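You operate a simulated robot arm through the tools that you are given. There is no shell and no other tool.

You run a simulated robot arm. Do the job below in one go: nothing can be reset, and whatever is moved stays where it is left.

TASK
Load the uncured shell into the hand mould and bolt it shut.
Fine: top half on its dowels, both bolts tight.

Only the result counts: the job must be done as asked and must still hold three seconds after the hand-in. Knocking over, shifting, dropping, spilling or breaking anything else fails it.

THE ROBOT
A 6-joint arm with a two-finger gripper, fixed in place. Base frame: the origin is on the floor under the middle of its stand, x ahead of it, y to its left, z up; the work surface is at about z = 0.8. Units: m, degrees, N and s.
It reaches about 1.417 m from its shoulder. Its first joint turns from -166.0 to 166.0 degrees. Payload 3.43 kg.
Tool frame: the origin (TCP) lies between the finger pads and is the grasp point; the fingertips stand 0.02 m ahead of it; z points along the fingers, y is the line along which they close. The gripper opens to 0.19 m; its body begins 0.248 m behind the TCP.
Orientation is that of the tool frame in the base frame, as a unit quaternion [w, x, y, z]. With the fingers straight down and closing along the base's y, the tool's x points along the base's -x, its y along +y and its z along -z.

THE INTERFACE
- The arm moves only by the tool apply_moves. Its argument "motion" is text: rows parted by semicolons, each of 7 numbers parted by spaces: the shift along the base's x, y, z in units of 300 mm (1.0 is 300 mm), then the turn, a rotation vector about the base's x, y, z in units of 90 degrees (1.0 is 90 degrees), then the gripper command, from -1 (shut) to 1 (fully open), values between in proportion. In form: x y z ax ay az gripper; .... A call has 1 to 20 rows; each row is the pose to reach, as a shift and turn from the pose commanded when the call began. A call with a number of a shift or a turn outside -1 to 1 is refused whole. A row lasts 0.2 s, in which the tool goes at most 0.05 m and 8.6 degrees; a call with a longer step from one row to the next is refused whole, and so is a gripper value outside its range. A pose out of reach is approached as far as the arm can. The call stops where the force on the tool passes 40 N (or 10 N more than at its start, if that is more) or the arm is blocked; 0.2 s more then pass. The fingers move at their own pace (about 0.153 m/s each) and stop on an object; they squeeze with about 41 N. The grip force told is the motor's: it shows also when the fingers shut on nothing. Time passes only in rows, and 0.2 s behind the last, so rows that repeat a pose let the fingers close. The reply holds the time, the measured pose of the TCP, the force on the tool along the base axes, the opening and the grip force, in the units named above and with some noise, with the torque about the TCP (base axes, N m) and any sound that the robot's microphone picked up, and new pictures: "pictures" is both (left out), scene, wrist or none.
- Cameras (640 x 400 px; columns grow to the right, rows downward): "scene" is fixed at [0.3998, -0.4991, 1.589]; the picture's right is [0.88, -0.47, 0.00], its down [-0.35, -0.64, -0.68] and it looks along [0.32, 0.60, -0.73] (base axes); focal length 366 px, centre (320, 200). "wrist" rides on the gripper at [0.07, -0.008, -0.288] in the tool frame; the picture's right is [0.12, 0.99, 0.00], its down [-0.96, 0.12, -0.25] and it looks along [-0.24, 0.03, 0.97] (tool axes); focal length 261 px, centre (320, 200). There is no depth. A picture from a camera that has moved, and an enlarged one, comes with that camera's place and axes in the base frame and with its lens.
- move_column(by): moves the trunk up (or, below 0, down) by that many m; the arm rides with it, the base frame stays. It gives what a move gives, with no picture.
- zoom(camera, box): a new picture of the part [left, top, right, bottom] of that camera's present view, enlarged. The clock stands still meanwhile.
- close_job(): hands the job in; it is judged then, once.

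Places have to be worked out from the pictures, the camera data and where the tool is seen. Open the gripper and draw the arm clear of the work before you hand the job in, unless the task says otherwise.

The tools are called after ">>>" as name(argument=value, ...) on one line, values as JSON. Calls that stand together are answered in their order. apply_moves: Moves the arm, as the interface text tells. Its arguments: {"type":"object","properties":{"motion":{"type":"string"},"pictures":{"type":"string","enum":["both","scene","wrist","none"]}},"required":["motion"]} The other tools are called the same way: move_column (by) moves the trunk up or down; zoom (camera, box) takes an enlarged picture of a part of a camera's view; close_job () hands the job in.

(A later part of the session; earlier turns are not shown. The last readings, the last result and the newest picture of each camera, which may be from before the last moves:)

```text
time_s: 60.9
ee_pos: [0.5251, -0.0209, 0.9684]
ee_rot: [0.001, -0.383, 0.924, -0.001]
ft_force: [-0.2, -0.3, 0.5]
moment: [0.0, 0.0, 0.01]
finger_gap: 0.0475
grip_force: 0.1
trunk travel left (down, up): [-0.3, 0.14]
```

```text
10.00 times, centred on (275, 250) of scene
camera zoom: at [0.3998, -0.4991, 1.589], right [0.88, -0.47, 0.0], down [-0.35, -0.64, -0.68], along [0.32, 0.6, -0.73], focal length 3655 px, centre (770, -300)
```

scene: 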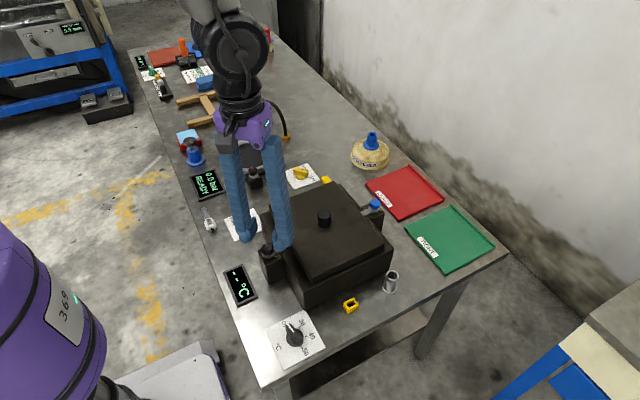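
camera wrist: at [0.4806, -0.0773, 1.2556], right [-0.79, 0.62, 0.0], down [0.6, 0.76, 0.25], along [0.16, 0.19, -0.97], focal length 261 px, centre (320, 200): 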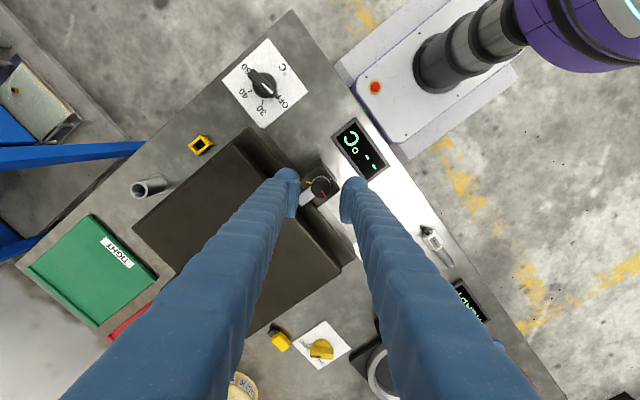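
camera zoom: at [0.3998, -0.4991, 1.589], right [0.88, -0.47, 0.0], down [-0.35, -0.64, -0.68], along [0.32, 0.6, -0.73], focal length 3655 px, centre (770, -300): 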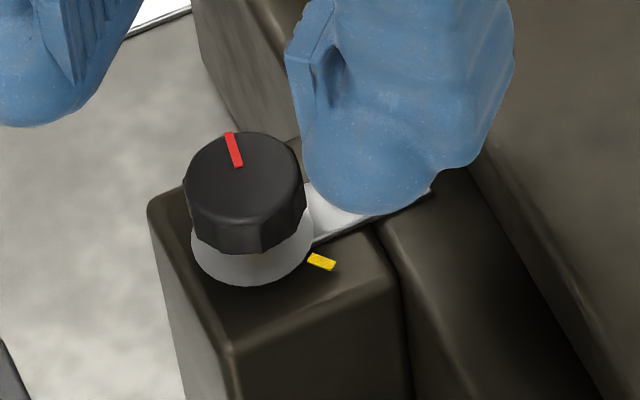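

Mean pose is (0.5246, −0.0212, 0.9685) and the knob lies 2.4 mm further in +y. The finger tips are round-ended, so I'll go deeper (tips ≈0.889) with the gap narrowed to 40 mm before gripping.

>>> apply_moves(motion="0 0.008 -0.03 0 0 0 -0.58; 0 0.008 -0.08 0 0 0 -0.58; 0 0.008 -0.13 0 0 0 -0.58; 0 0.008 -0.165 0 0 0 -0.58; 0 0.008 -0.185 0 0 0 -0.58; 0 0.008 -0.185 0 0 0 -0.58", pictures="both")

>>> zoom(camera="wrist", box=[290, 160, 350, 220])

>>> zoom(camera="scene", box=[245, 215, 305, 275])

```text
time_s: 62.3
ee_pos: [0.5248, -0.018, 0.9139]
ee_rot: [0.002, -0.383, 0.924, 0.0]
ft_force: [0.1, -0.7, 0.0]
moment: [-0.03, -0.02, 0.0]
finger_gap: 0.04
grip_force: 0.1
trunk travel left (down, up): [-0.3, 0.14]
camera wrist: at [0.4806, -0.0748, 1.2009], right [-0.79, 0.62, 0.0], down [0.6, 0.76, 0.25], along [0.16, 0.19, -0.97], focal length 261 px, centre (320, 200)
```

scene: 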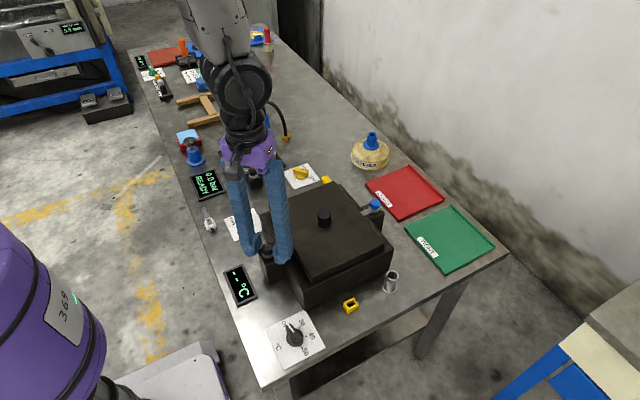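
wrist: 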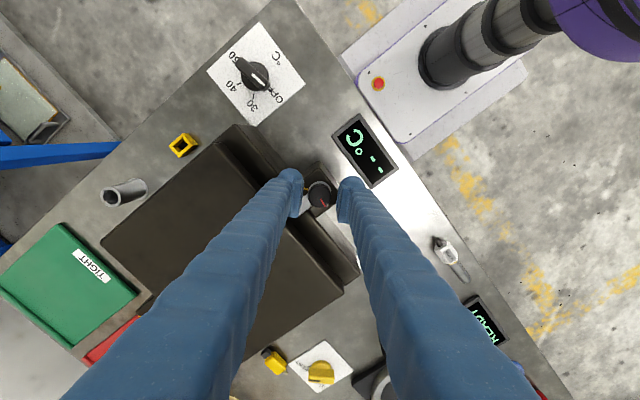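

```text
6.67 times, centred on (320, 190) of wrist
camera zoom: at [0.4806, -0.0748, 1.2009], right [-0.79, 0.62, 0.0], down [0.6, 0.76, 0.25], along [0.16, 0.19, -0.97], focal length 1738 px, centre (320, 267)
```

zoom: 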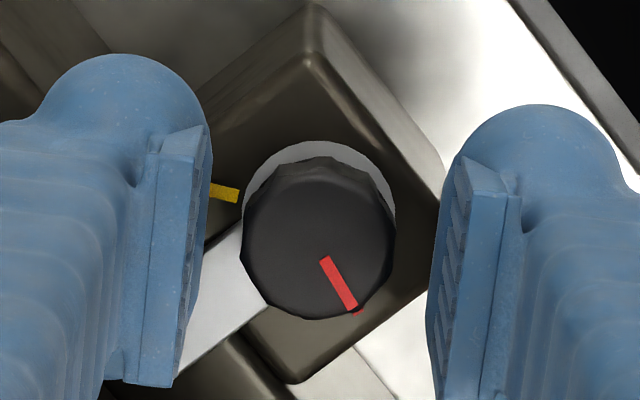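

```text
6.67 times, centred on (275, 245) of scene
camera zoom: at [0.3998, -0.4991, 1.589], right [0.88, -0.47, 0.0], down [-0.35, -0.64, -0.68], along [0.32, 0.6, -0.73], focal length 2437 px, centre (620, -100)
```

zoom: 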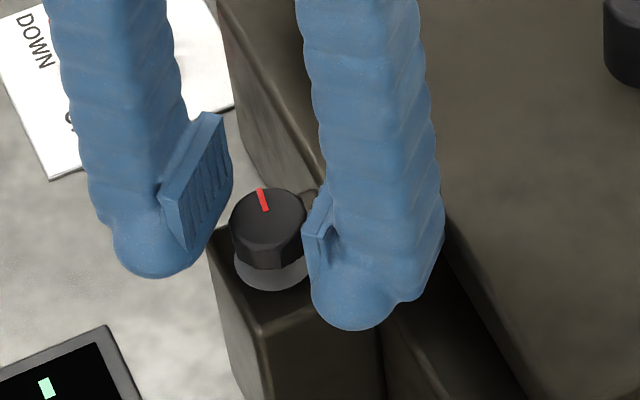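

Tips are now around the knob's full height. I close carefully, first to 28 mm, then fully.

>>> apply_moves(motion="-0.003 -0.003 0 0 0 0 -0.58; -0.003 -0.003 0 0 0 0 -0.7; -0.003 -0.003 0 0 0 0 -0.7", pictures="none")

>>> apply_moves(motion="0 0 0 0 0 0 -0.76; 0 0 0 0 0 0 -0.76; 0 0 0 0 0 0 -0.8; 0 0 0 0 0 0 -0.8", pictures="wrist")

>>> zoom(camera="wrist", box=[290, 160, 350, 220])

```text
time_s: 63.1
ee_pos: [0.524, -0.0196, 0.9135]
ee_rot: [0.001, -0.383, 0.924, -0.001]
ft_force: [0.5, 0.0, 1.2]
moment: [0.01, 0.02, 0.02]
finger_gap: 0.0284
grip_force: 0.1
trunk travel left (down, up): [-0.3, 0.14]
```

```text
time_s: 64.1
ee_pos: [0.5239, -0.0206, 0.9135]
ee_rot: [0.002, -0.383, 0.924, -0.002]
ft_force: [5.1, -3.0, -0.4]
moment: [0.01, -0.08, -0.03]
finger_gap: 0.0247
grip_force: 44.8
trunk travel left (down, up): [-0.3, 0.14]
camera wrist: at [0.48, -0.076, 1.2012], right [-0.79, 0.62, 0.0], down [0.6, 0.76, 0.25], along [0.16, 0.19, -0.97], focal length 261 px, centre (320, 200)
```

wrist: 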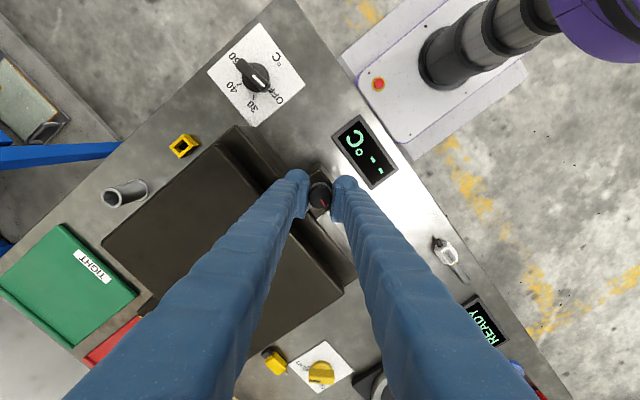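

```text
6.67 times, centred on (320, 190) of wrist
camera zoom: at [0.48, -0.076, 1.2012], right [-0.79, 0.62, 0.0], down [0.6, 0.76, 0.25], along [0.16, 0.19, -0.97], focal length 1738 px, centre (320, 267)
```

zoom: 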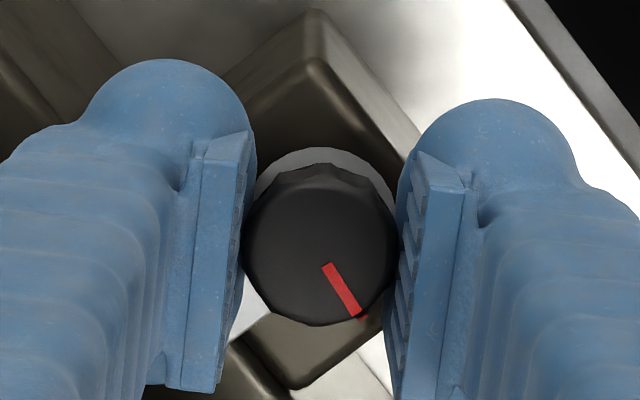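

Now the knob is gripped at 24.7 mm with no vertical slip. I turn clockwise 40° and watch the moment and the red mark.

>>> apply_moves(motion="0 0 0 0 0 -0.08 -1; 0 0 0 0 0 -0.16 -1; 0 0 0 0 0 -0.24 -1; 0 0 0 0 0 -0.32 -1; 0 0 0 0 0 -0.4 -1; 0 0 0 0 0 -0.45 -1", pictures="both")

>>> zoom(camera="wrist", box=[290, 160, 350, 220])

>>> zoom(camera="scene", box=[245, 215, 305, 275])

```text
time_s: 65.5
ee_pos: [0.5244, -0.0201, 0.9129]
ee_rot: [0.0, -0.038, 0.999, -0.002]
ft_force: [8.7, -9.1, 2.7]
moment: [-0.06, -0.26, -0.03]
finger_gap: 0.0247
grip_force: 45.4
trunk travel left (down, up): [-0.3, 0.14]
camera wrist: at [0.4549, -0.0336, 1.2012], right [-0.2, 0.98, 0.0], down [0.95, 0.19, 0.25], along [0.24, 0.05, -0.97], focal length 261 px, centre (320, 200)
```

scene: 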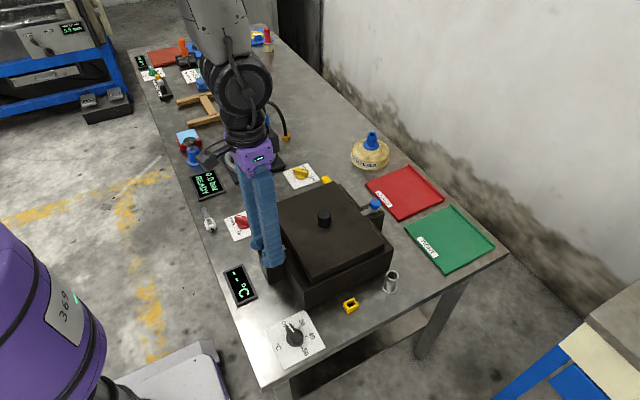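
wrist: 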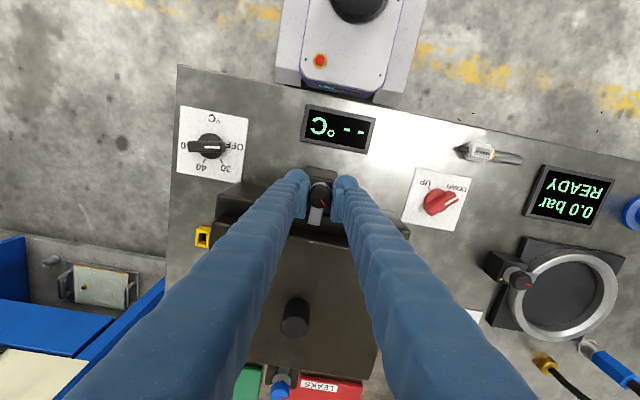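

```text
6.67 times, centred on (320, 190) of wrist
camera zoom: at [0.4549, -0.0336, 1.2012], right [-0.2, 0.98, 0.0], down [0.95, 0.19, 0.25], along [0.24, 0.05, -0.97], focal length 1738 px, centre (320, 267)
```

zoom: 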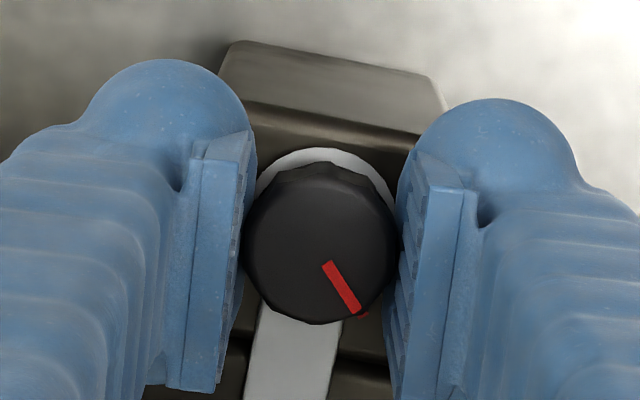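

```text
6.67 times, centred on (275, 245) of scene
camera zoom: at [0.3998, -0.4991, 1.589], right [0.88, -0.47, 0.0], down [-0.35, -0.64, -0.68], along [0.32, 0.6, -0.73], focal length 2437 px, centre (620, -100)
```

zoom: 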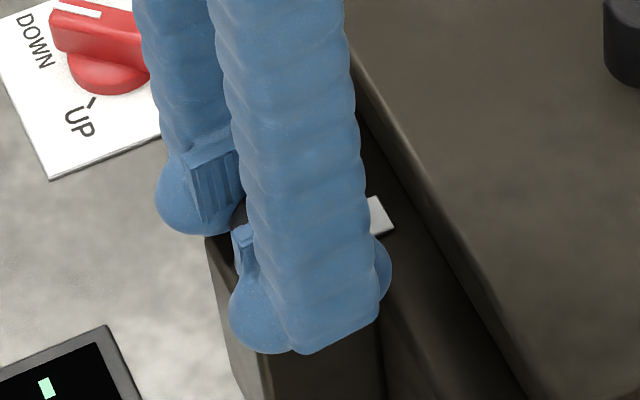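

The knob turns with the gripper (clamp arm stays put) at low torque. I continue clockwise another 45°.

>>> apply_moves(motion="0 0 0 0 0 -0.08 -1; 0 0 0 0 0 -0.16 -1; 0 0 0 0 0 -0.24 -1; 0 0 0 0 0 -0.32 -1; 0 0 0 0 0 -0.4 -1; 0 0 0 0 0 -0.48 -1; 0 0 0 0 0 -0.5 -1", pictures="both")

>>> zoom(camera="wrist", box=[290, 160, 350, 220])

>>> zoom(camera="scene", box=[245, 215, 305, 275])

```text
time_s: 67.1
ee_pos: [0.5246, -0.0194, 0.9133]
ee_rot: [0.0, 0.347, 0.938, -0.001]
ft_force: [11.6, -15.6, 1.8]
moment: [-0.1, -0.08, -0.02]
finger_gap: 0.0242
grip_force: 45.1
trunk travel left (down, up): [-0.3, 0.14]
camera wrist: at [0.4662, 0.0197, 1.2012], right [0.56, 0.83, 0.0], down [0.81, -0.54, 0.25], along [0.21, -0.14, -0.97], focal length 261 px, centre (320, 200)
```

scene: 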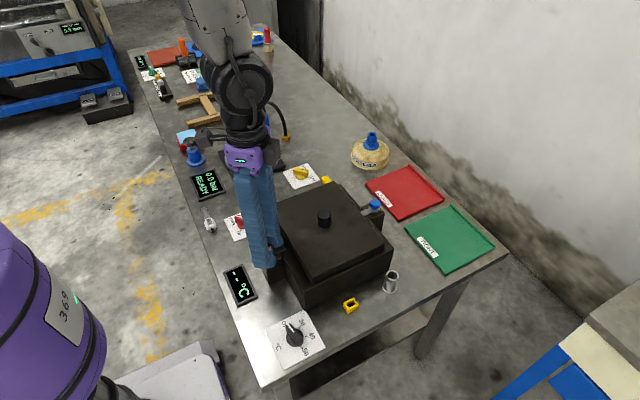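
wrist: 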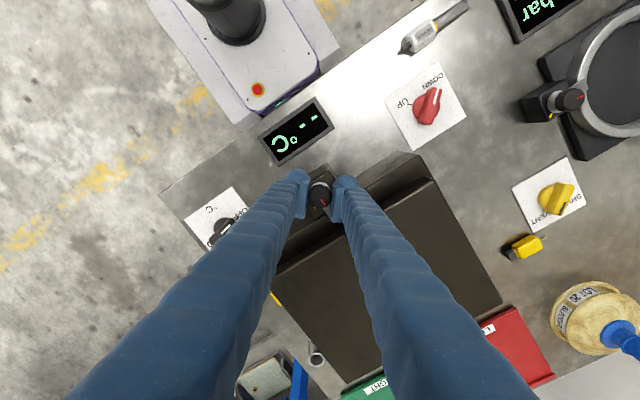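

```text
6.67 times, centred on (320, 190) of wrist
camera zoom: at [0.4662, 0.0197, 1.2012], right [0.56, 0.83, 0.0], down [0.81, -0.54, 0.25], along [0.21, -0.14, -0.97], focal length 1738 px, centre (320, 267)
```

zoom: 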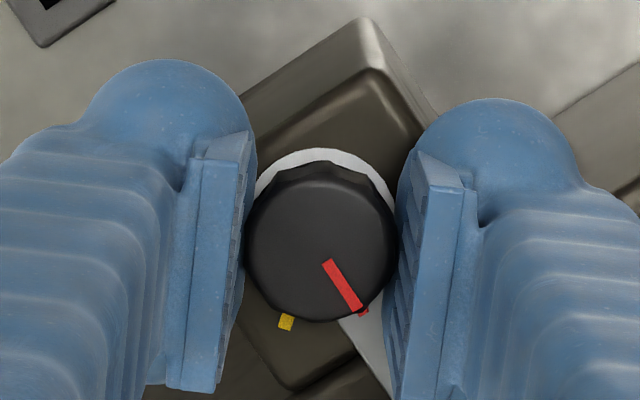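

```text
6.67 times, centred on (275, 245) of scene
camera zoom: at [0.3998, -0.4991, 1.589], right [0.88, -0.47, 0.0], down [-0.35, -0.64, -0.68], along [0.32, 0.6, -0.73], focal length 2437 px, centre (620, -100)
```

zoom: 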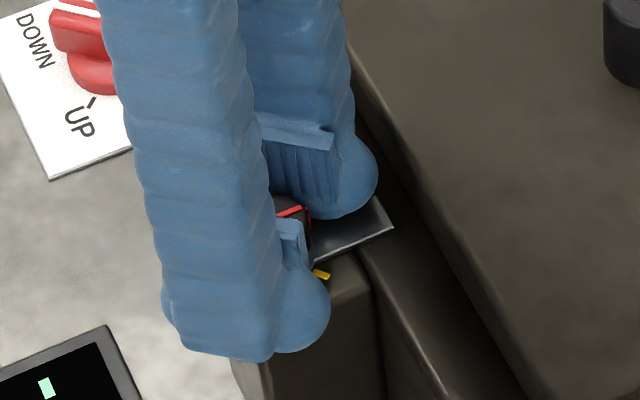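

≈85° turned; the yellow mark is ~55° further clockwise. I'll regrip: open slightly, lift above plate height, rotate back CCW, and come down again.

>>> apply_moves(motion="0 0 0 0 0 0 -0.58; 0 0 0 0 0 0 -0.58; 0 0 0.03 0 0 0 -0.58; 0 0 0.08 0 0 0 -0.58; 0 0 0.14 0 0 0 -0.58; 0 0 0.14 0 0 0.09 -0.58; 0 0 0.14 0 0 0.18 -0.58; 0 0 0.14 0 0 0.27 -0.58; 0 0 0.14 0 0 0.36 -0.58; 0 0 0.14 0 0 0.45 -0.58; 0 0 0.14 0 0 0.54 -0.58; 0 0 0.14 0 0 0.63 -0.58; 0 0 0.14 0 0 0.68 -0.58; 0 0 0.14 0 0 0.68 -0.58", pictures="both")

>>> zoom(camera="wrist", box=[290, 150, 350, 210])

>>> zoom(camera="scene", box=[245, 215, 305, 275])

```text
time_s: 70.1
ee_pos: [0.5229, -0.0199, 0.9557]
ee_rot: [0.001, -0.181, 0.984, -0.001]
ft_force: [-0.2, 0.5, -0.2]
moment: [0.01, 0.04, 0.02]
finger_gap: 0.0402
grip_force: 0.1
trunk travel left (down, up): [-0.3, 0.14]
camera wrist: at [0.461, -0.053, 1.2431], right [-0.46, 0.89, 0.0], down [0.86, 0.45, 0.25], along [0.22, 0.11, -0.97], focal length 261 px, centre (320, 200)
```

scene: 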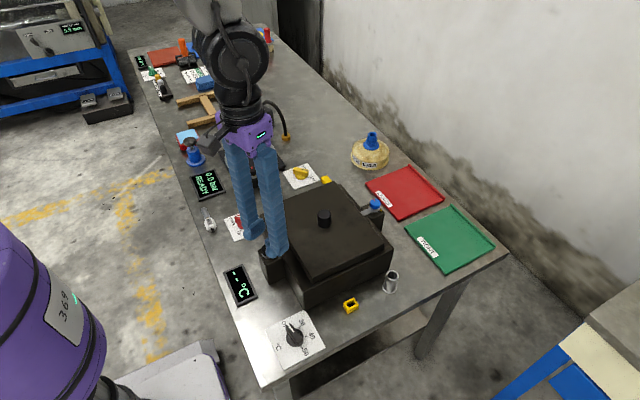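
wrist: 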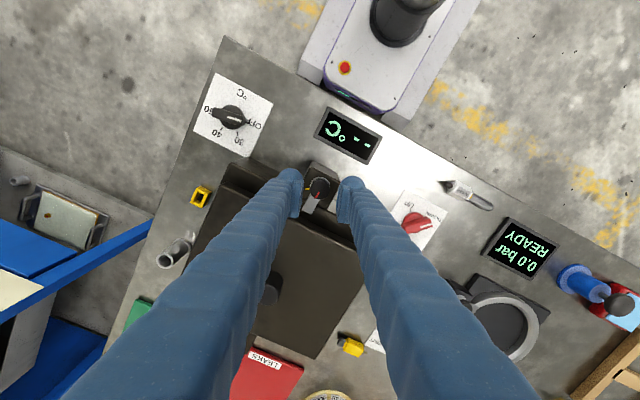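

```text
6.67 times, centred on (320, 180) of wrist
camera zoom: at [0.461, -0.053, 1.2431], right [-0.46, 0.89, 0.0], down [0.86, 0.45, 0.25], along [0.22, 0.11, -0.97], focal length 1738 px, centre (320, 333)
```

zoom: 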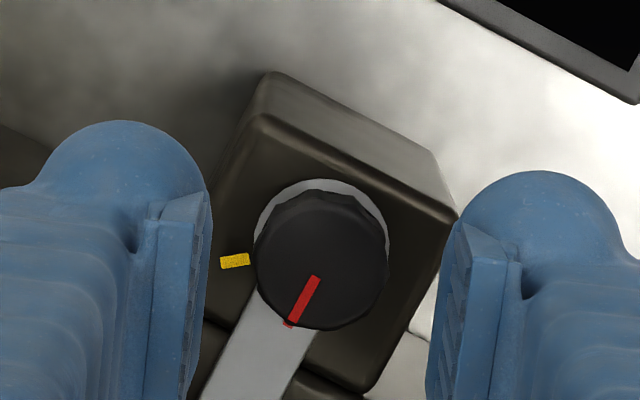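

```text
6.67 times, centred on (275, 245) of scene
camera zoom: at [0.3998, -0.4991, 1.589], right [0.88, -0.47, 0.0], down [-0.35, -0.64, -0.68], along [0.32, 0.6, -0.73], focal length 2437 px, centre (620, -100)
```

zoom: 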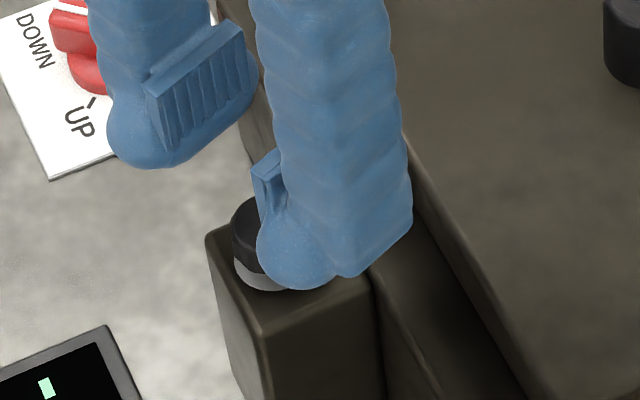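

Red now points along +x; ≈45° remains to the yellow mark. I descend, grip again, and turn clockwise while watching torque.

>>> apply_moves(motion="0 0 -0.05 0 0 0 -0.58; 0 0 -0.1 0 0 0 -0.58; 0 0 -0.14 0 0 0 -0.58; 0 0 -0.14 0 0 0 -0.7; 0 0 -0.14 0 0 0 -0.8; 0 0 -0.14 0 0 0 -1; 0 0 -0.14 0 0 0 -1", pictures="none")

>>> apply_moves(motion="0 0 0 0 0 -0.08 -1; 0 0 0 0 0 -0.16 -1; 0 0 0 0 0 -0.24 -1; 0 0 0 0 0 -0.32 -1; 0 0 0 0 0 -0.4 -1; 0 0 0 0 0 -0.4 -1", pictures="both")

>>> zoom(camera="wrist", box=[290, 160, 350, 220])

```text
time_s: 71.7
ee_pos: [0.5242, -0.0204, 0.9134]
ee_rot: [0.001, -0.18, 0.984, 0.0]
ft_force: [0.4, -3.1, -4.9]
moment: [0.04, -0.07, -0.01]
finger_gap: 0.0243
grip_force: 45.1
trunk travel left (down, up): [-0.3, 0.14]
```

```text
time_s: 73.1
ee_pos: [0.5252, -0.0193, 0.9133]
ee_rot: [0.001, 0.134, 0.991, -0.002]
ft_force: [7.2, -12.2, -2.9]
moment: [-0.15, -0.32, -0.08]
finger_gap: 0.0242
grip_force: 44.8
trunk travel left (down, up): [-0.3, 0.14]
camera wrist: at [0.4549, -0.0093, 1.2014], right [0.15, 0.99, 0.0], down [0.96, -0.14, 0.25], along [0.25, -0.04, -0.97], focal length 261 px, centre (320, 200)
```

scene: 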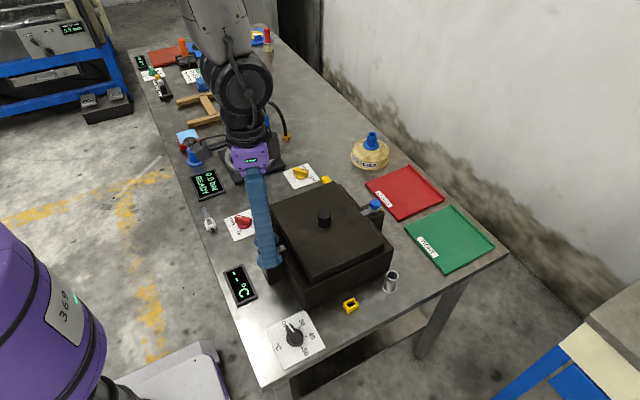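
wrist: 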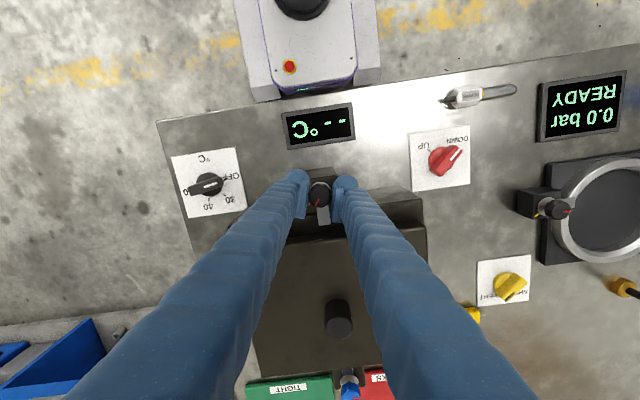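

```text
6.67 times, centred on (320, 190) of wrist
camera zoom: at [0.4549, -0.0093, 1.2014], right [0.15, 0.99, 0.0], down [0.96, -0.14, 0.25], along [0.25, -0.04, -0.97], focal length 1738 px, centre (320, 267)
```

zoom: 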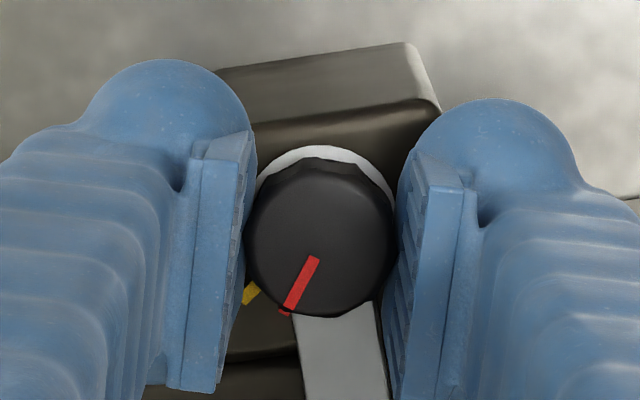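

Almost at the yellow mark and torque is still low. I continue in small increments.

>>> apply_moves(motion="0.003 -0.004 0 0 0 -0.05 -1; 0.003 -0.004 0 0 0 -0.1 -1; 0.003 -0.004 0 0 0 -0.1 -1", pictures="wrist")

>>> zoom(camera="wrist", box=[290, 160, 350, 220])

```text
time_s: 73.9
ee_pos: [0.5243, -0.0206, 0.9136]
ee_rot: [0.0, 0.211, 0.977, -0.001]
ft_force: [4.4, 7.7, -6.7]
moment: [0.13, 0.01, -0.1]
finger_gap: 0.0243
grip_force: 45.0
trunk travel left (down, up): [-0.3, 0.14]
camera wrist: at [0.458, 0.0016, 1.2015], right [0.3, 0.95, 0.0], down [0.92, -0.29, 0.25], along [0.24, -0.08, -0.97], focal length 261 px, centre (320, 200)
```

wrist: 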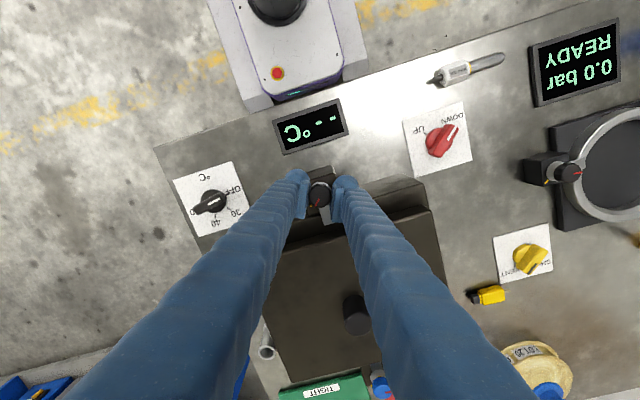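

```text
6.67 times, centred on (320, 190) of wrist
camera zoom: at [0.458, 0.0016, 1.2015], right [0.3, 0.95, 0.0], down [0.92, -0.29, 0.25], along [0.24, -0.08, -0.97], focal length 1738 px, centre (320, 267)
```

zoom: 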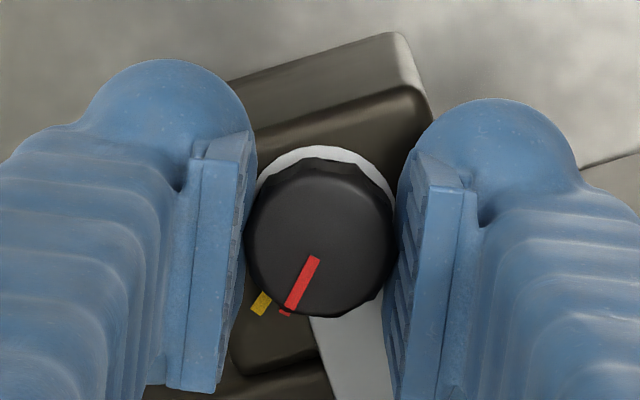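

Red is a few degrees shy of the yellow mark. I keep turning in small steps, watching for resistance.

>>> apply_moves(motion="0 0 0 0 0 -0.05 -1; 0 0 0 0 0 -0.1 -1; 0 0 0 0 0 -0.1 -1", pictures="wrist")

>>> zoom(camera="wrist", box=[290, 160, 350, 220])

```text
time_s: 74.7
ee_pos: [0.525, -0.0206, 0.9135]
ee_rot: [0.0, 0.286, 0.958, -0.002]
ft_force: [2.2, 9.0, 0.4]
moment: [0.11, 0.03, -0.09]
finger_gap: 0.0245
grip_force: 44.6
trunk travel left (down, up): [-0.3, 0.14]
camera wrist: at [0.4618, 0.0119, 1.2015], right [0.45, 0.9, 0.0], down [0.87, -0.43, 0.25], along [0.22, -0.11, -0.97], focal length 261 px, centre (320, 200)
```

wrist: 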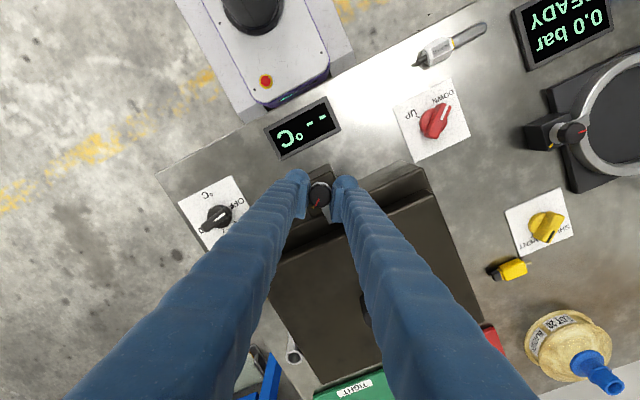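

```text
6.67 times, centred on (320, 190) of wrist
camera zoom: at [0.4618, 0.0119, 1.2015], right [0.45, 0.9, 0.0], down [0.87, -0.43, 0.25], along [0.22, -0.11, -0.97], focal length 1738 px, centre (320, 267)
```

zoom: 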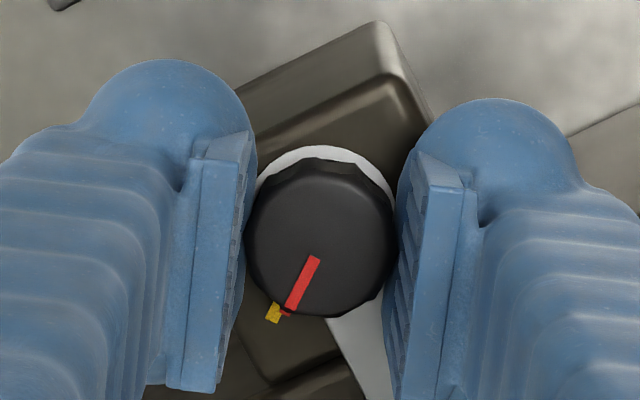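

Still free to turn; I continue in 9° steps.

>>> apply_moves(motion="0 0 0 0 0 -0.05 -1; 0 0 0 0 0 -0.1 -1; 0 0 0 0 0 -0.1 -1", pictures="wrist")

>>> zoom(camera="wrist", box=[290, 160, 350, 220])

```text
time_s: 75.5
ee_pos: [0.5252, -0.0201, 0.913]
ee_rot: [0.0, 0.361, 0.933, -0.001]
ft_force: [2.0, 3.0, 1.4]
moment: [0.07, 0.0, -0.12]
finger_gap: 0.0243
grip_force: 45.1
trunk travel left (down, up): [-0.3, 0.14]
camera wrist: at [0.4678, 0.0213, 1.2015], right [0.58, 0.81, 0.0], down [0.79, -0.56, 0.25], along [0.2, -0.15, -0.97], focal length 261 px, centre (320, 200)
```

wrist: 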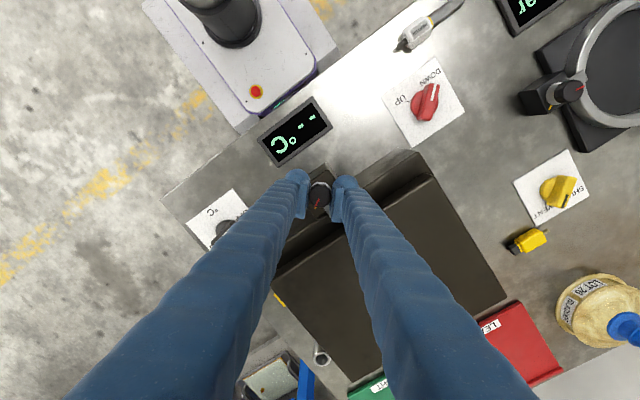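

```text
6.67 times, centred on (320, 190) of wrist
camera zoom: at [0.4678, 0.0213, 1.2015], right [0.58, 0.81, 0.0], down [0.79, -0.56, 0.25], along [0.2, -0.15, -0.97], focal length 1738 px, centre (320, 267)
```

zoom: 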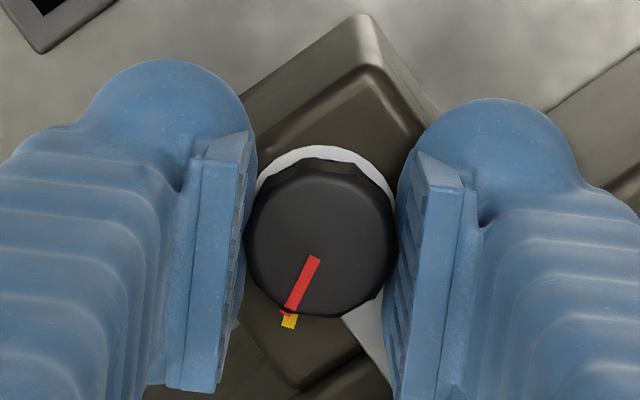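

Red now lines up with the yellow mark. I test whether there is a stop by turning 5° more.

>>> apply_moves(motion="0 0 0 0 0 -0.03 -1; 0 0 0 0 0 -0.055 -1; 0 0 0 0 0 -0.055 -1", pictures="wrist")

>>> zoom(camera="wrist", box=[290, 160, 350, 220])

```text
time_s: 76.3
ee_pos: [0.5251, -0.02, 0.9138]
ee_rot: [0.0, 0.402, 0.916, -0.002]
ft_force: [1.5, 1.4, 6.8]
moment: [0.07, 0.03, -0.1]
finger_gap: 0.0245
grip_force: 44.7
trunk travel left (down, up): [-0.3, 0.14]
camera wrist: at [0.4715, 0.0261, 1.2014], right [0.65, 0.76, 0.0], down [0.74, -0.63, 0.25], along [0.19, -0.16, -0.97], focal length 261 px, centre (320, 200)
```

wrist: 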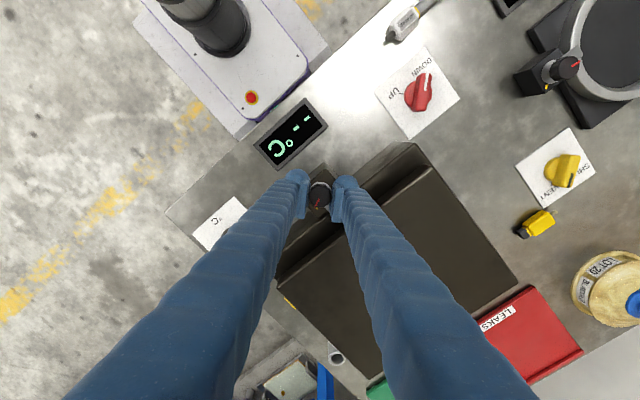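

```text
6.67 times, centred on (320, 190) of wrist
camera zoom: at [0.4715, 0.0261, 1.2014], right [0.65, 0.76, 0.0], down [0.74, -0.63, 0.25], along [0.19, -0.16, -0.97], focal length 1738 px, centre (320, 267)
```

zoom: 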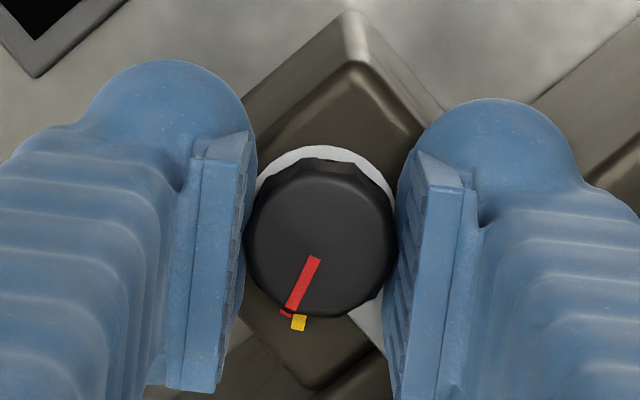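

No stop felt and red is now ~10° past yellow. I probe another 10° to learn whether an end-stop exists.

>>> apply_moves(motion="0 0 0 0 0 -0.05 -1; 0 0 0 0 0 -0.1 -1; 0 0 0 0 0 -0.1 -1; 0 0 0 0 0 -0.1 -1", pictures="wrist")

>>> zoom(camera="wrist", box=[290, 160, 350, 220])

```text
time_s: 77.3
ee_pos: [0.5238, -0.0209, 0.9136]
ee_rot: [0.0, 0.472, 0.882, -0.002]
ft_force: [0.8, -5.9, 2.6]
moment: [-0.12, -0.06, -0.11]
finger_gap: 0.0242
grip_force: 45.1
trunk travel left (down, up): [-0.3, 0.14]
camera wrist: at [0.4796, 0.0338, 1.2015], right [0.76, 0.65, 0.0], down [0.63, -0.74, 0.25], along [0.16, -0.19, -0.97], focal length 261 px, centre (320, 200)
```

wrist: 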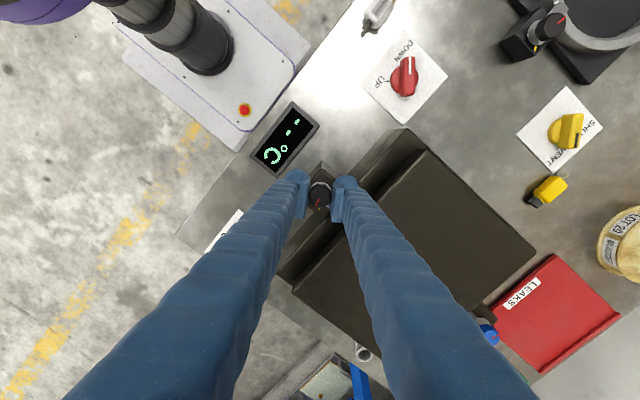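

```text
6.67 times, centred on (320, 190) of wrist
camera zoom: at [0.4796, 0.0338, 1.2015], right [0.76, 0.65, 0.0], down [0.63, -0.74, 0.25], along [0.16, -0.19, -0.97], focal length 1738 px, centre (320, 267)
```

zoom: 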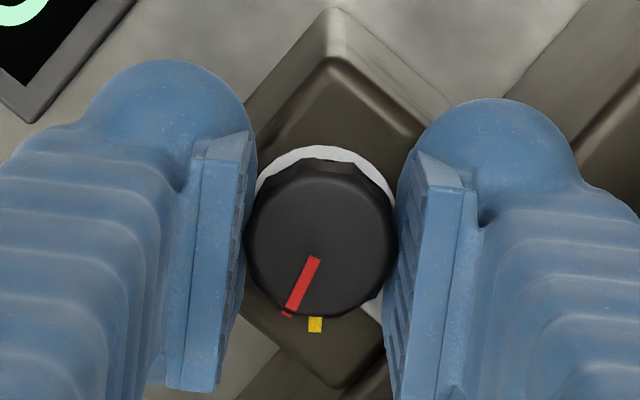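

Still free with constant friction, so the mark, not a stop, defines tightness. I release gently and lift to look at the clamp from outside.

>>> apply_moves(motion="0 0 0 0 0 0 -0.65; 0 0 0 0 0 0 -0.65; 0 0 0.03 0 0 0 -0.65; 0 0 0.08 0 0 0 -0.65; 0 0 0.16 0 0 0 -0.65; 0 0 0.25 0 0 0.08 -0.4; 0 0 0.35 0 0 0.16 -0.4; 0 0 0.42 0 0 0.24 -0.4; 0 0 0.42 0 0 0.33 -0.4; 0 0 0.42 0 0 0.42 -0.4; 0 0 0.42 0 0 0.51 -0.4; 0 0 0.42 0 0 0.6 -0.4; 0 0 0.42 0 0 0.62 -0.4", pictures="both")

>>> zoom(camera="wrist", box=[285, 140, 355, 210])

>>> zoom(camera="scene", box=[255, 225, 305, 265])

```text
time_s: 80.1
ee_pos: [0.5244, -0.0216, 1.0402]
ee_rot: [0.001, 0.003, 1.0, -0.002]
ft_force: [0.3, -0.4, 0.6]
moment: [0.0, 0.02, 0.01]
finger_gap: 0.0572
grip_force: 0.1
trunk travel left (down, up): [-0.3, 0.14]
camera wrist: at [0.4539, -0.0285, 1.3274], right [-0.11, 0.99, 0.0], down [0.96, 0.11, 0.25], along [0.25, 0.02, -0.97], focal length 261 px, centre (320, 200)
```

scene: 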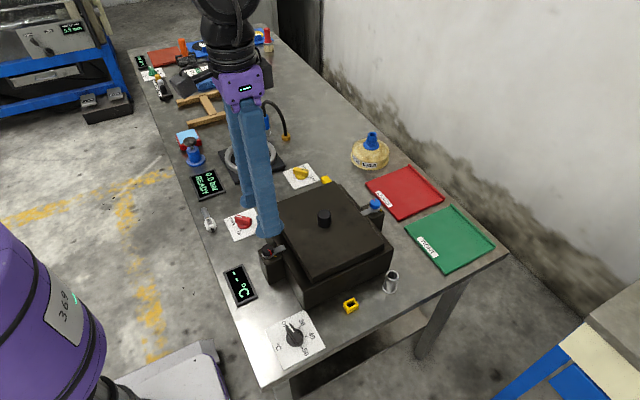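
wrist: 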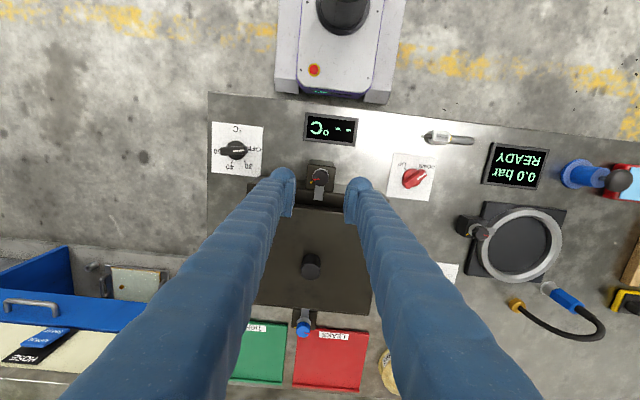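

```text
5.71 times, centred on (320, 175) of wrist
camera zoom: at [0.4539, -0.0285, 1.3274], right [-0.11, 0.99, 0.0], down [0.96, 0.11, 0.25], along [0.25, 0.02, -0.97], focal length 1489 px, centre (320, 343)
```

zoom: 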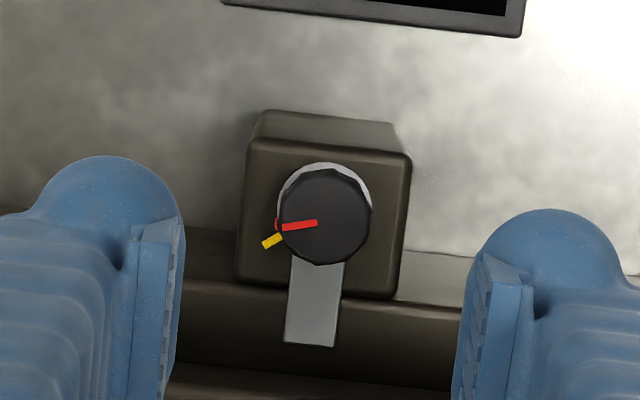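

```text
10.00 times, centred on (280, 245) of scene
camera zoom: at [0.3998, -0.4991, 1.589], right [0.88, -0.47, 0.0], down [-0.35, -0.64, -0.68], along [0.32, 0.6, -0.73], focal length 3655 px, centre (720, -250)
```

zoom: 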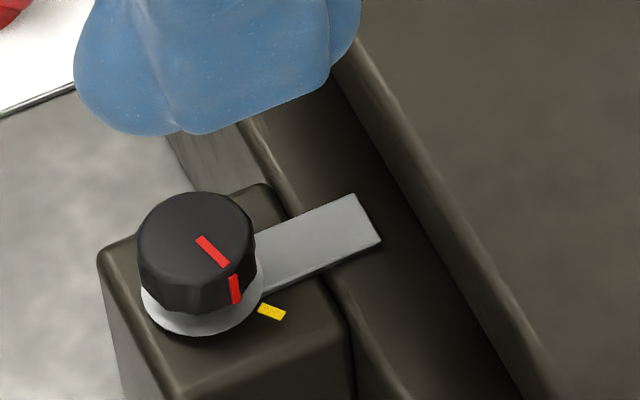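

Comparing images, the knob also screwed down ~3 mm, so clockwise is indeed tightening. Red is now at ≈−74° while the yellow mark is at ≈−55°, so I'll regrip and turn back ~14° so that red lines up with yellow (slightly past).

>>> apply_moves(motion="-0.003 0.005 -0.1 0 0 0 -0.58; -0.003 0.005 -0.2 0 0 0 -0.58; -0.003 0.005 -0.3 0 0 0 -0.58; -0.003 0.005 -0.38 0 0 0 -0.58; -0.003 0.005 -0.428 0 0 0 -0.58; -0.003 0.005 -0.428 0 0 0 -0.58; -0.003 0.005 -0.428 0 0 0 -0.7; -0.003 0.005 -0.428 0 0 0 -0.8; -0.003 0.005 -0.428 0 0 0 -1; -0.003 0.005 -0.428 0 0 0 -1", pictures="wrist")

>>> zoom(camera="wrist", box=[290, 160, 350, 220])

```text
time_s: 82.3
ee_pos: [0.5235, -0.0193, 0.9116]
ee_rot: [0.0, 0.004, 1.0, -0.001]
ft_force: [-2.5, -16.7, -4.3]
moment: [-0.11, -0.1, 0.0]
finger_gap: 0.024
grip_force: 44.9
trunk travel left (down, up): [-0.3, 0.14]
camera wrist: at [0.4531, -0.0277, 1.1996], right [-0.11, 0.99, 0.0], down [0.96, 0.11, 0.25], along [0.25, 0.03, -0.97], focal length 261 px, centre (320, 200)
```

wrist: 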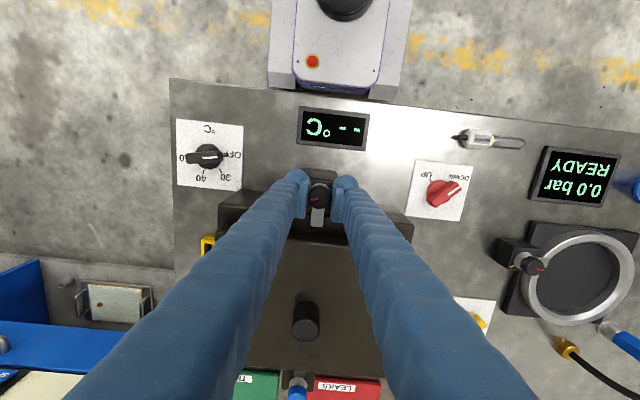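

```text
6.67 times, centred on (320, 190) of wrist
camera zoom: at [0.4531, -0.0277, 1.1996], right [-0.11, 0.99, 0.0], down [0.96, 0.11, 0.25], along [0.25, 0.03, -0.97], focal length 1738 px, centre (320, 267)
```

zoom: 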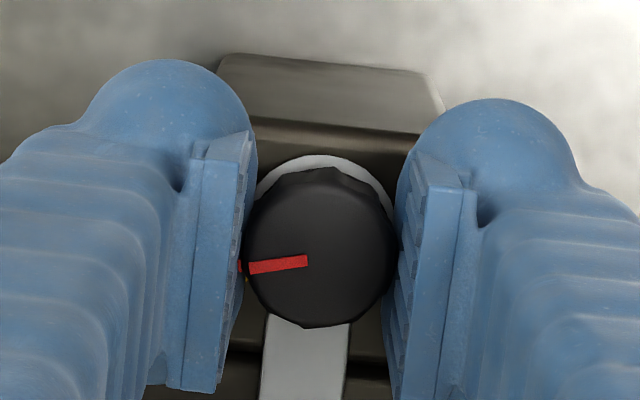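

Gripped. I turn back counter-clockwise about 17°, easing the sideways load too.

>>> apply_moves(motion="0 -0.002 0 0 0 0.06 -1; 0 -0.005 0 0 0 0.12 -1; 0 -0.005 0 0 0 0.185 -1; 0 -0.005 0 0 0 0.185 -1", pictures="wrist")

>>> zoom(camera="wrist", box=[290, 160, 350, 220])

```text
time_s: 83.3
ee_pos: [0.5216, -0.0194, 0.9104]
ee_rot: [0.001, -0.142, 0.99, 0.0]
ft_force: [0.7, 16.8, 1.9]
moment: [0.2, -0.09, 0.08]
finger_gap: 0.0245
grip_force: 44.7
trunk travel left (down, up): [-0.3, 0.14]
camera wrist: at [0.4579, -0.0478, 1.1995], right [-0.39, 0.92, 0.0], down [0.89, 0.38, 0.25], along [0.23, 0.09, -0.97], focal length 261 px, centre (320, 200)
```

wrist: 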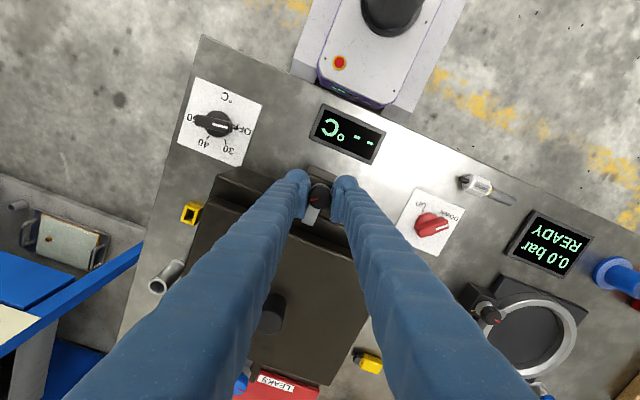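

```text
6.67 times, centred on (320, 190) of wrist
camera zoom: at [0.4579, -0.0478, 1.1995], right [-0.39, 0.92, 0.0], down [0.89, 0.38, 0.25], along [0.23, 0.09, -0.97], focal length 1738 px, centre (320, 267)
```

zoom: 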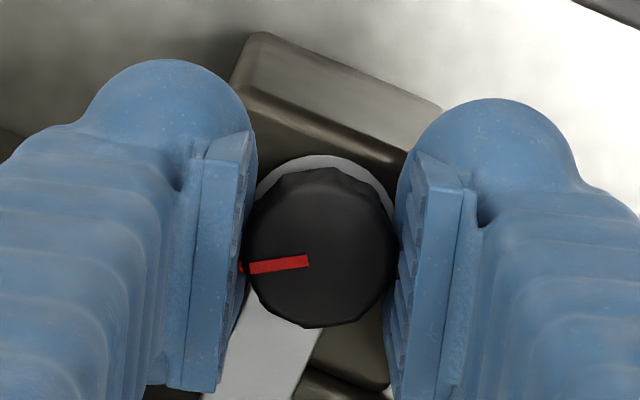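

Now I release and lift to check the marks.

>>> apply_moves(motion="0 0.003 0 0 0 0 -0.62; 0 0.003 0 0 0 0 -0.62; 0 0.003 0.03 0 0 0 -0.62; 0 0.003 0.09 0 0 0 -0.62; 0 0.003 0.18 0 0 0 -0.5; 0 0.003 0.3 0 0 -0.08 -0.4; 0 0.003 0.4 0 0 -0.16 -0.4; 0 0.003 0.45 0 0 -0.18 -0.4; 0 0.003 0.45 0 0 -0.18 -0.4", pictures="both")

>>> zoom(camera="wrist", box=[300, 155, 340, 195])

>>> zoom(camera="scene", box=[255, 225, 305, 265])

```text
time_s: 85.3
ee_pos: [0.5251, -0.0203, 1.0449]
ee_rot: [0.001, -0.001, 1.0, -0.002]
ft_force: [-0.3, 0.2, 0.2]
moment: [-0.01, 0.0, -0.03]
finger_gap: 0.0567
grip_force: 0.0
trunk travel left (down, up): [-0.3, 0.14]
camera wrist: at [0.4541, -0.0278, 1.3336], right [-0.12, 0.99, 0.0], down [0.96, 0.12, 0.25], along [0.25, 0.03, -0.97], focal length 261 px, centre (320, 200)
```

scene: 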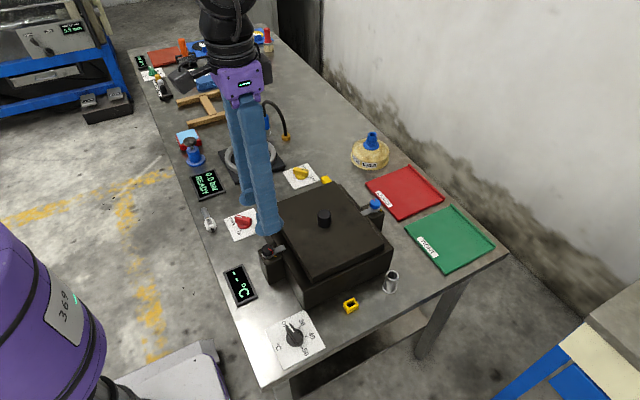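
wrist: 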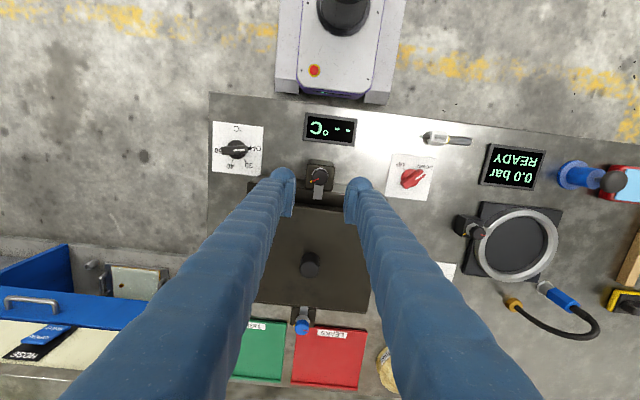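

```text
10.00 times, centred on (320, 175) of wrist
camera zoom: at [0.4541, -0.0278, 1.3336], right [-0.12, 0.99, 0.0], down [0.96, 0.12, 0.25], along [0.25, 0.03, -0.97], focal length 2606 px, centre (320, 450)
```

zoom: 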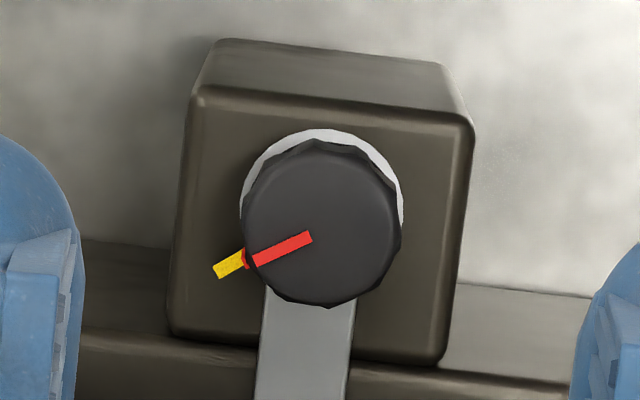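

```text
10.00 times, centred on (280, 245) of scene
camera zoom: at [0.3998, -0.4991, 1.589], right [0.88, -0.47, 0.0], down [-0.35, -0.64, -0.68], along [0.32, 0.6, -0.73], focal length 3655 px, centre (720, -250)
```

zoom: 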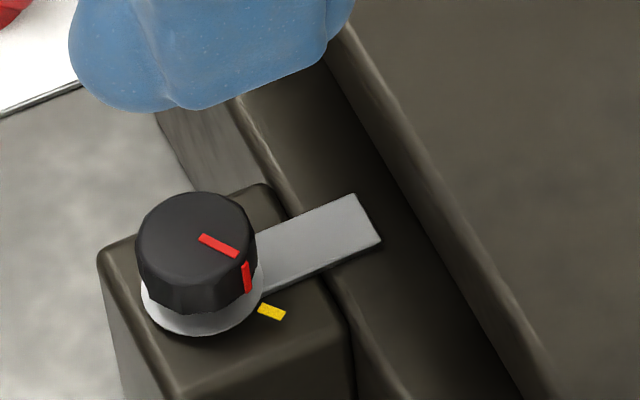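

Front bolt: red and yellow marks line up. Now I move over the top to the rear (blue) bolt.

>>> apply_moves(motion="0.12 0 0.05 0 0 0 -0.4; 0.26 0 0.05 0 0 0 -0.4; 0.4 0 0.05 0 0 0 -0.4; 0.54 0 0.05 0 0 0 -0.4; 0.68 0 0.05 0 0 0 -0.4; 0.82 0 0.05 0 0 0 -0.4; 0.92 0 0 0 0 0 -0.4; 0.935 0 -0.1 0 0 0 -0.4; 0.935 0 -0.18 0 0 0 -0.4; 0.935 0 -0.18 0 0 0 -0.4", pictures="both")

>>> zoom(camera="wrist", box=[280, 140, 360, 220])

>>> zoom(camera="scene", box=[340, 180, 400, 230])

```text
time_s: 87.5
ee_pos: [0.8038, -0.0187, 0.9935]
ee_rot: [0.001, 0.0, 1.0, -0.002]
ft_force: [-0.1, -0.1, 0.2]
moment: [0.0, -0.01, 0.03]
finger_gap: 0.0572
grip_force: 0.0
trunk travel left (down, up): [-0.3, 0.14]
camera wrist: at [0.7335, -0.0273, 1.2807], right [-0.12, 0.99, 0.0], down [0.96, 0.12, 0.25], along [0.25, 0.03, -0.97], focal length 261 px, centre (320, 200)
```

scene: 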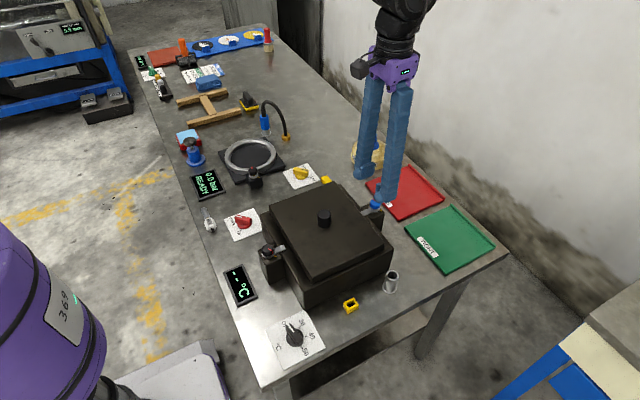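
wrist: 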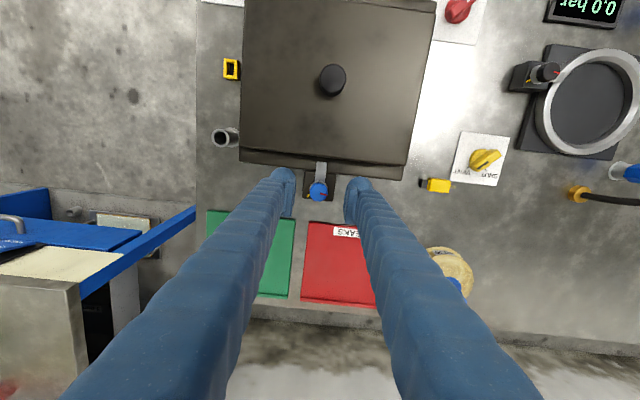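

```text
5.00 times, centred on (320, 180) of wrist
camera zoom: at [0.7335, -0.0273, 1.2807], right [-0.12, 0.99, 0.0], down [0.96, 0.12, 0.25], along [0.25, 0.03, -0.97], focal length 1303 px, centre (320, 300)
```

zoom: 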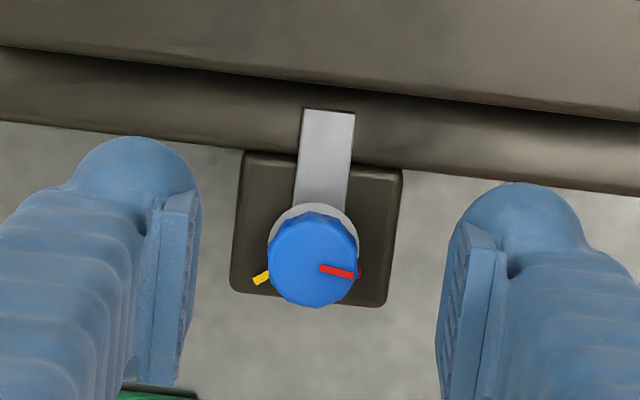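

```text
8.00 times, centred on (370, 205) of scene
camera zoom: at [0.3998, -0.4991, 1.589], right [0.88, -0.47, 0.0], down [-0.35, -0.64, -0.68], along [0.32, 0.6, -0.73], focal length 2924 px, centre (-80, 160)
```

zoom: 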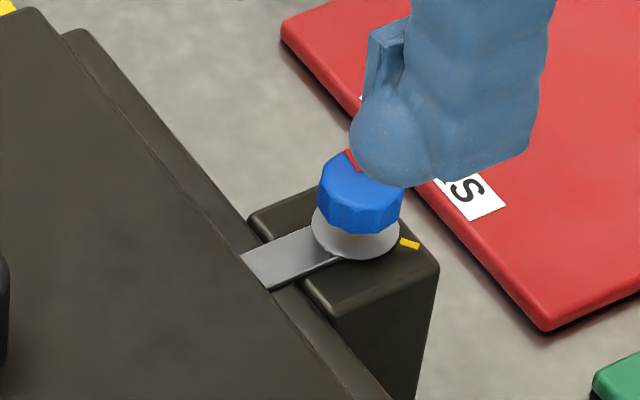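

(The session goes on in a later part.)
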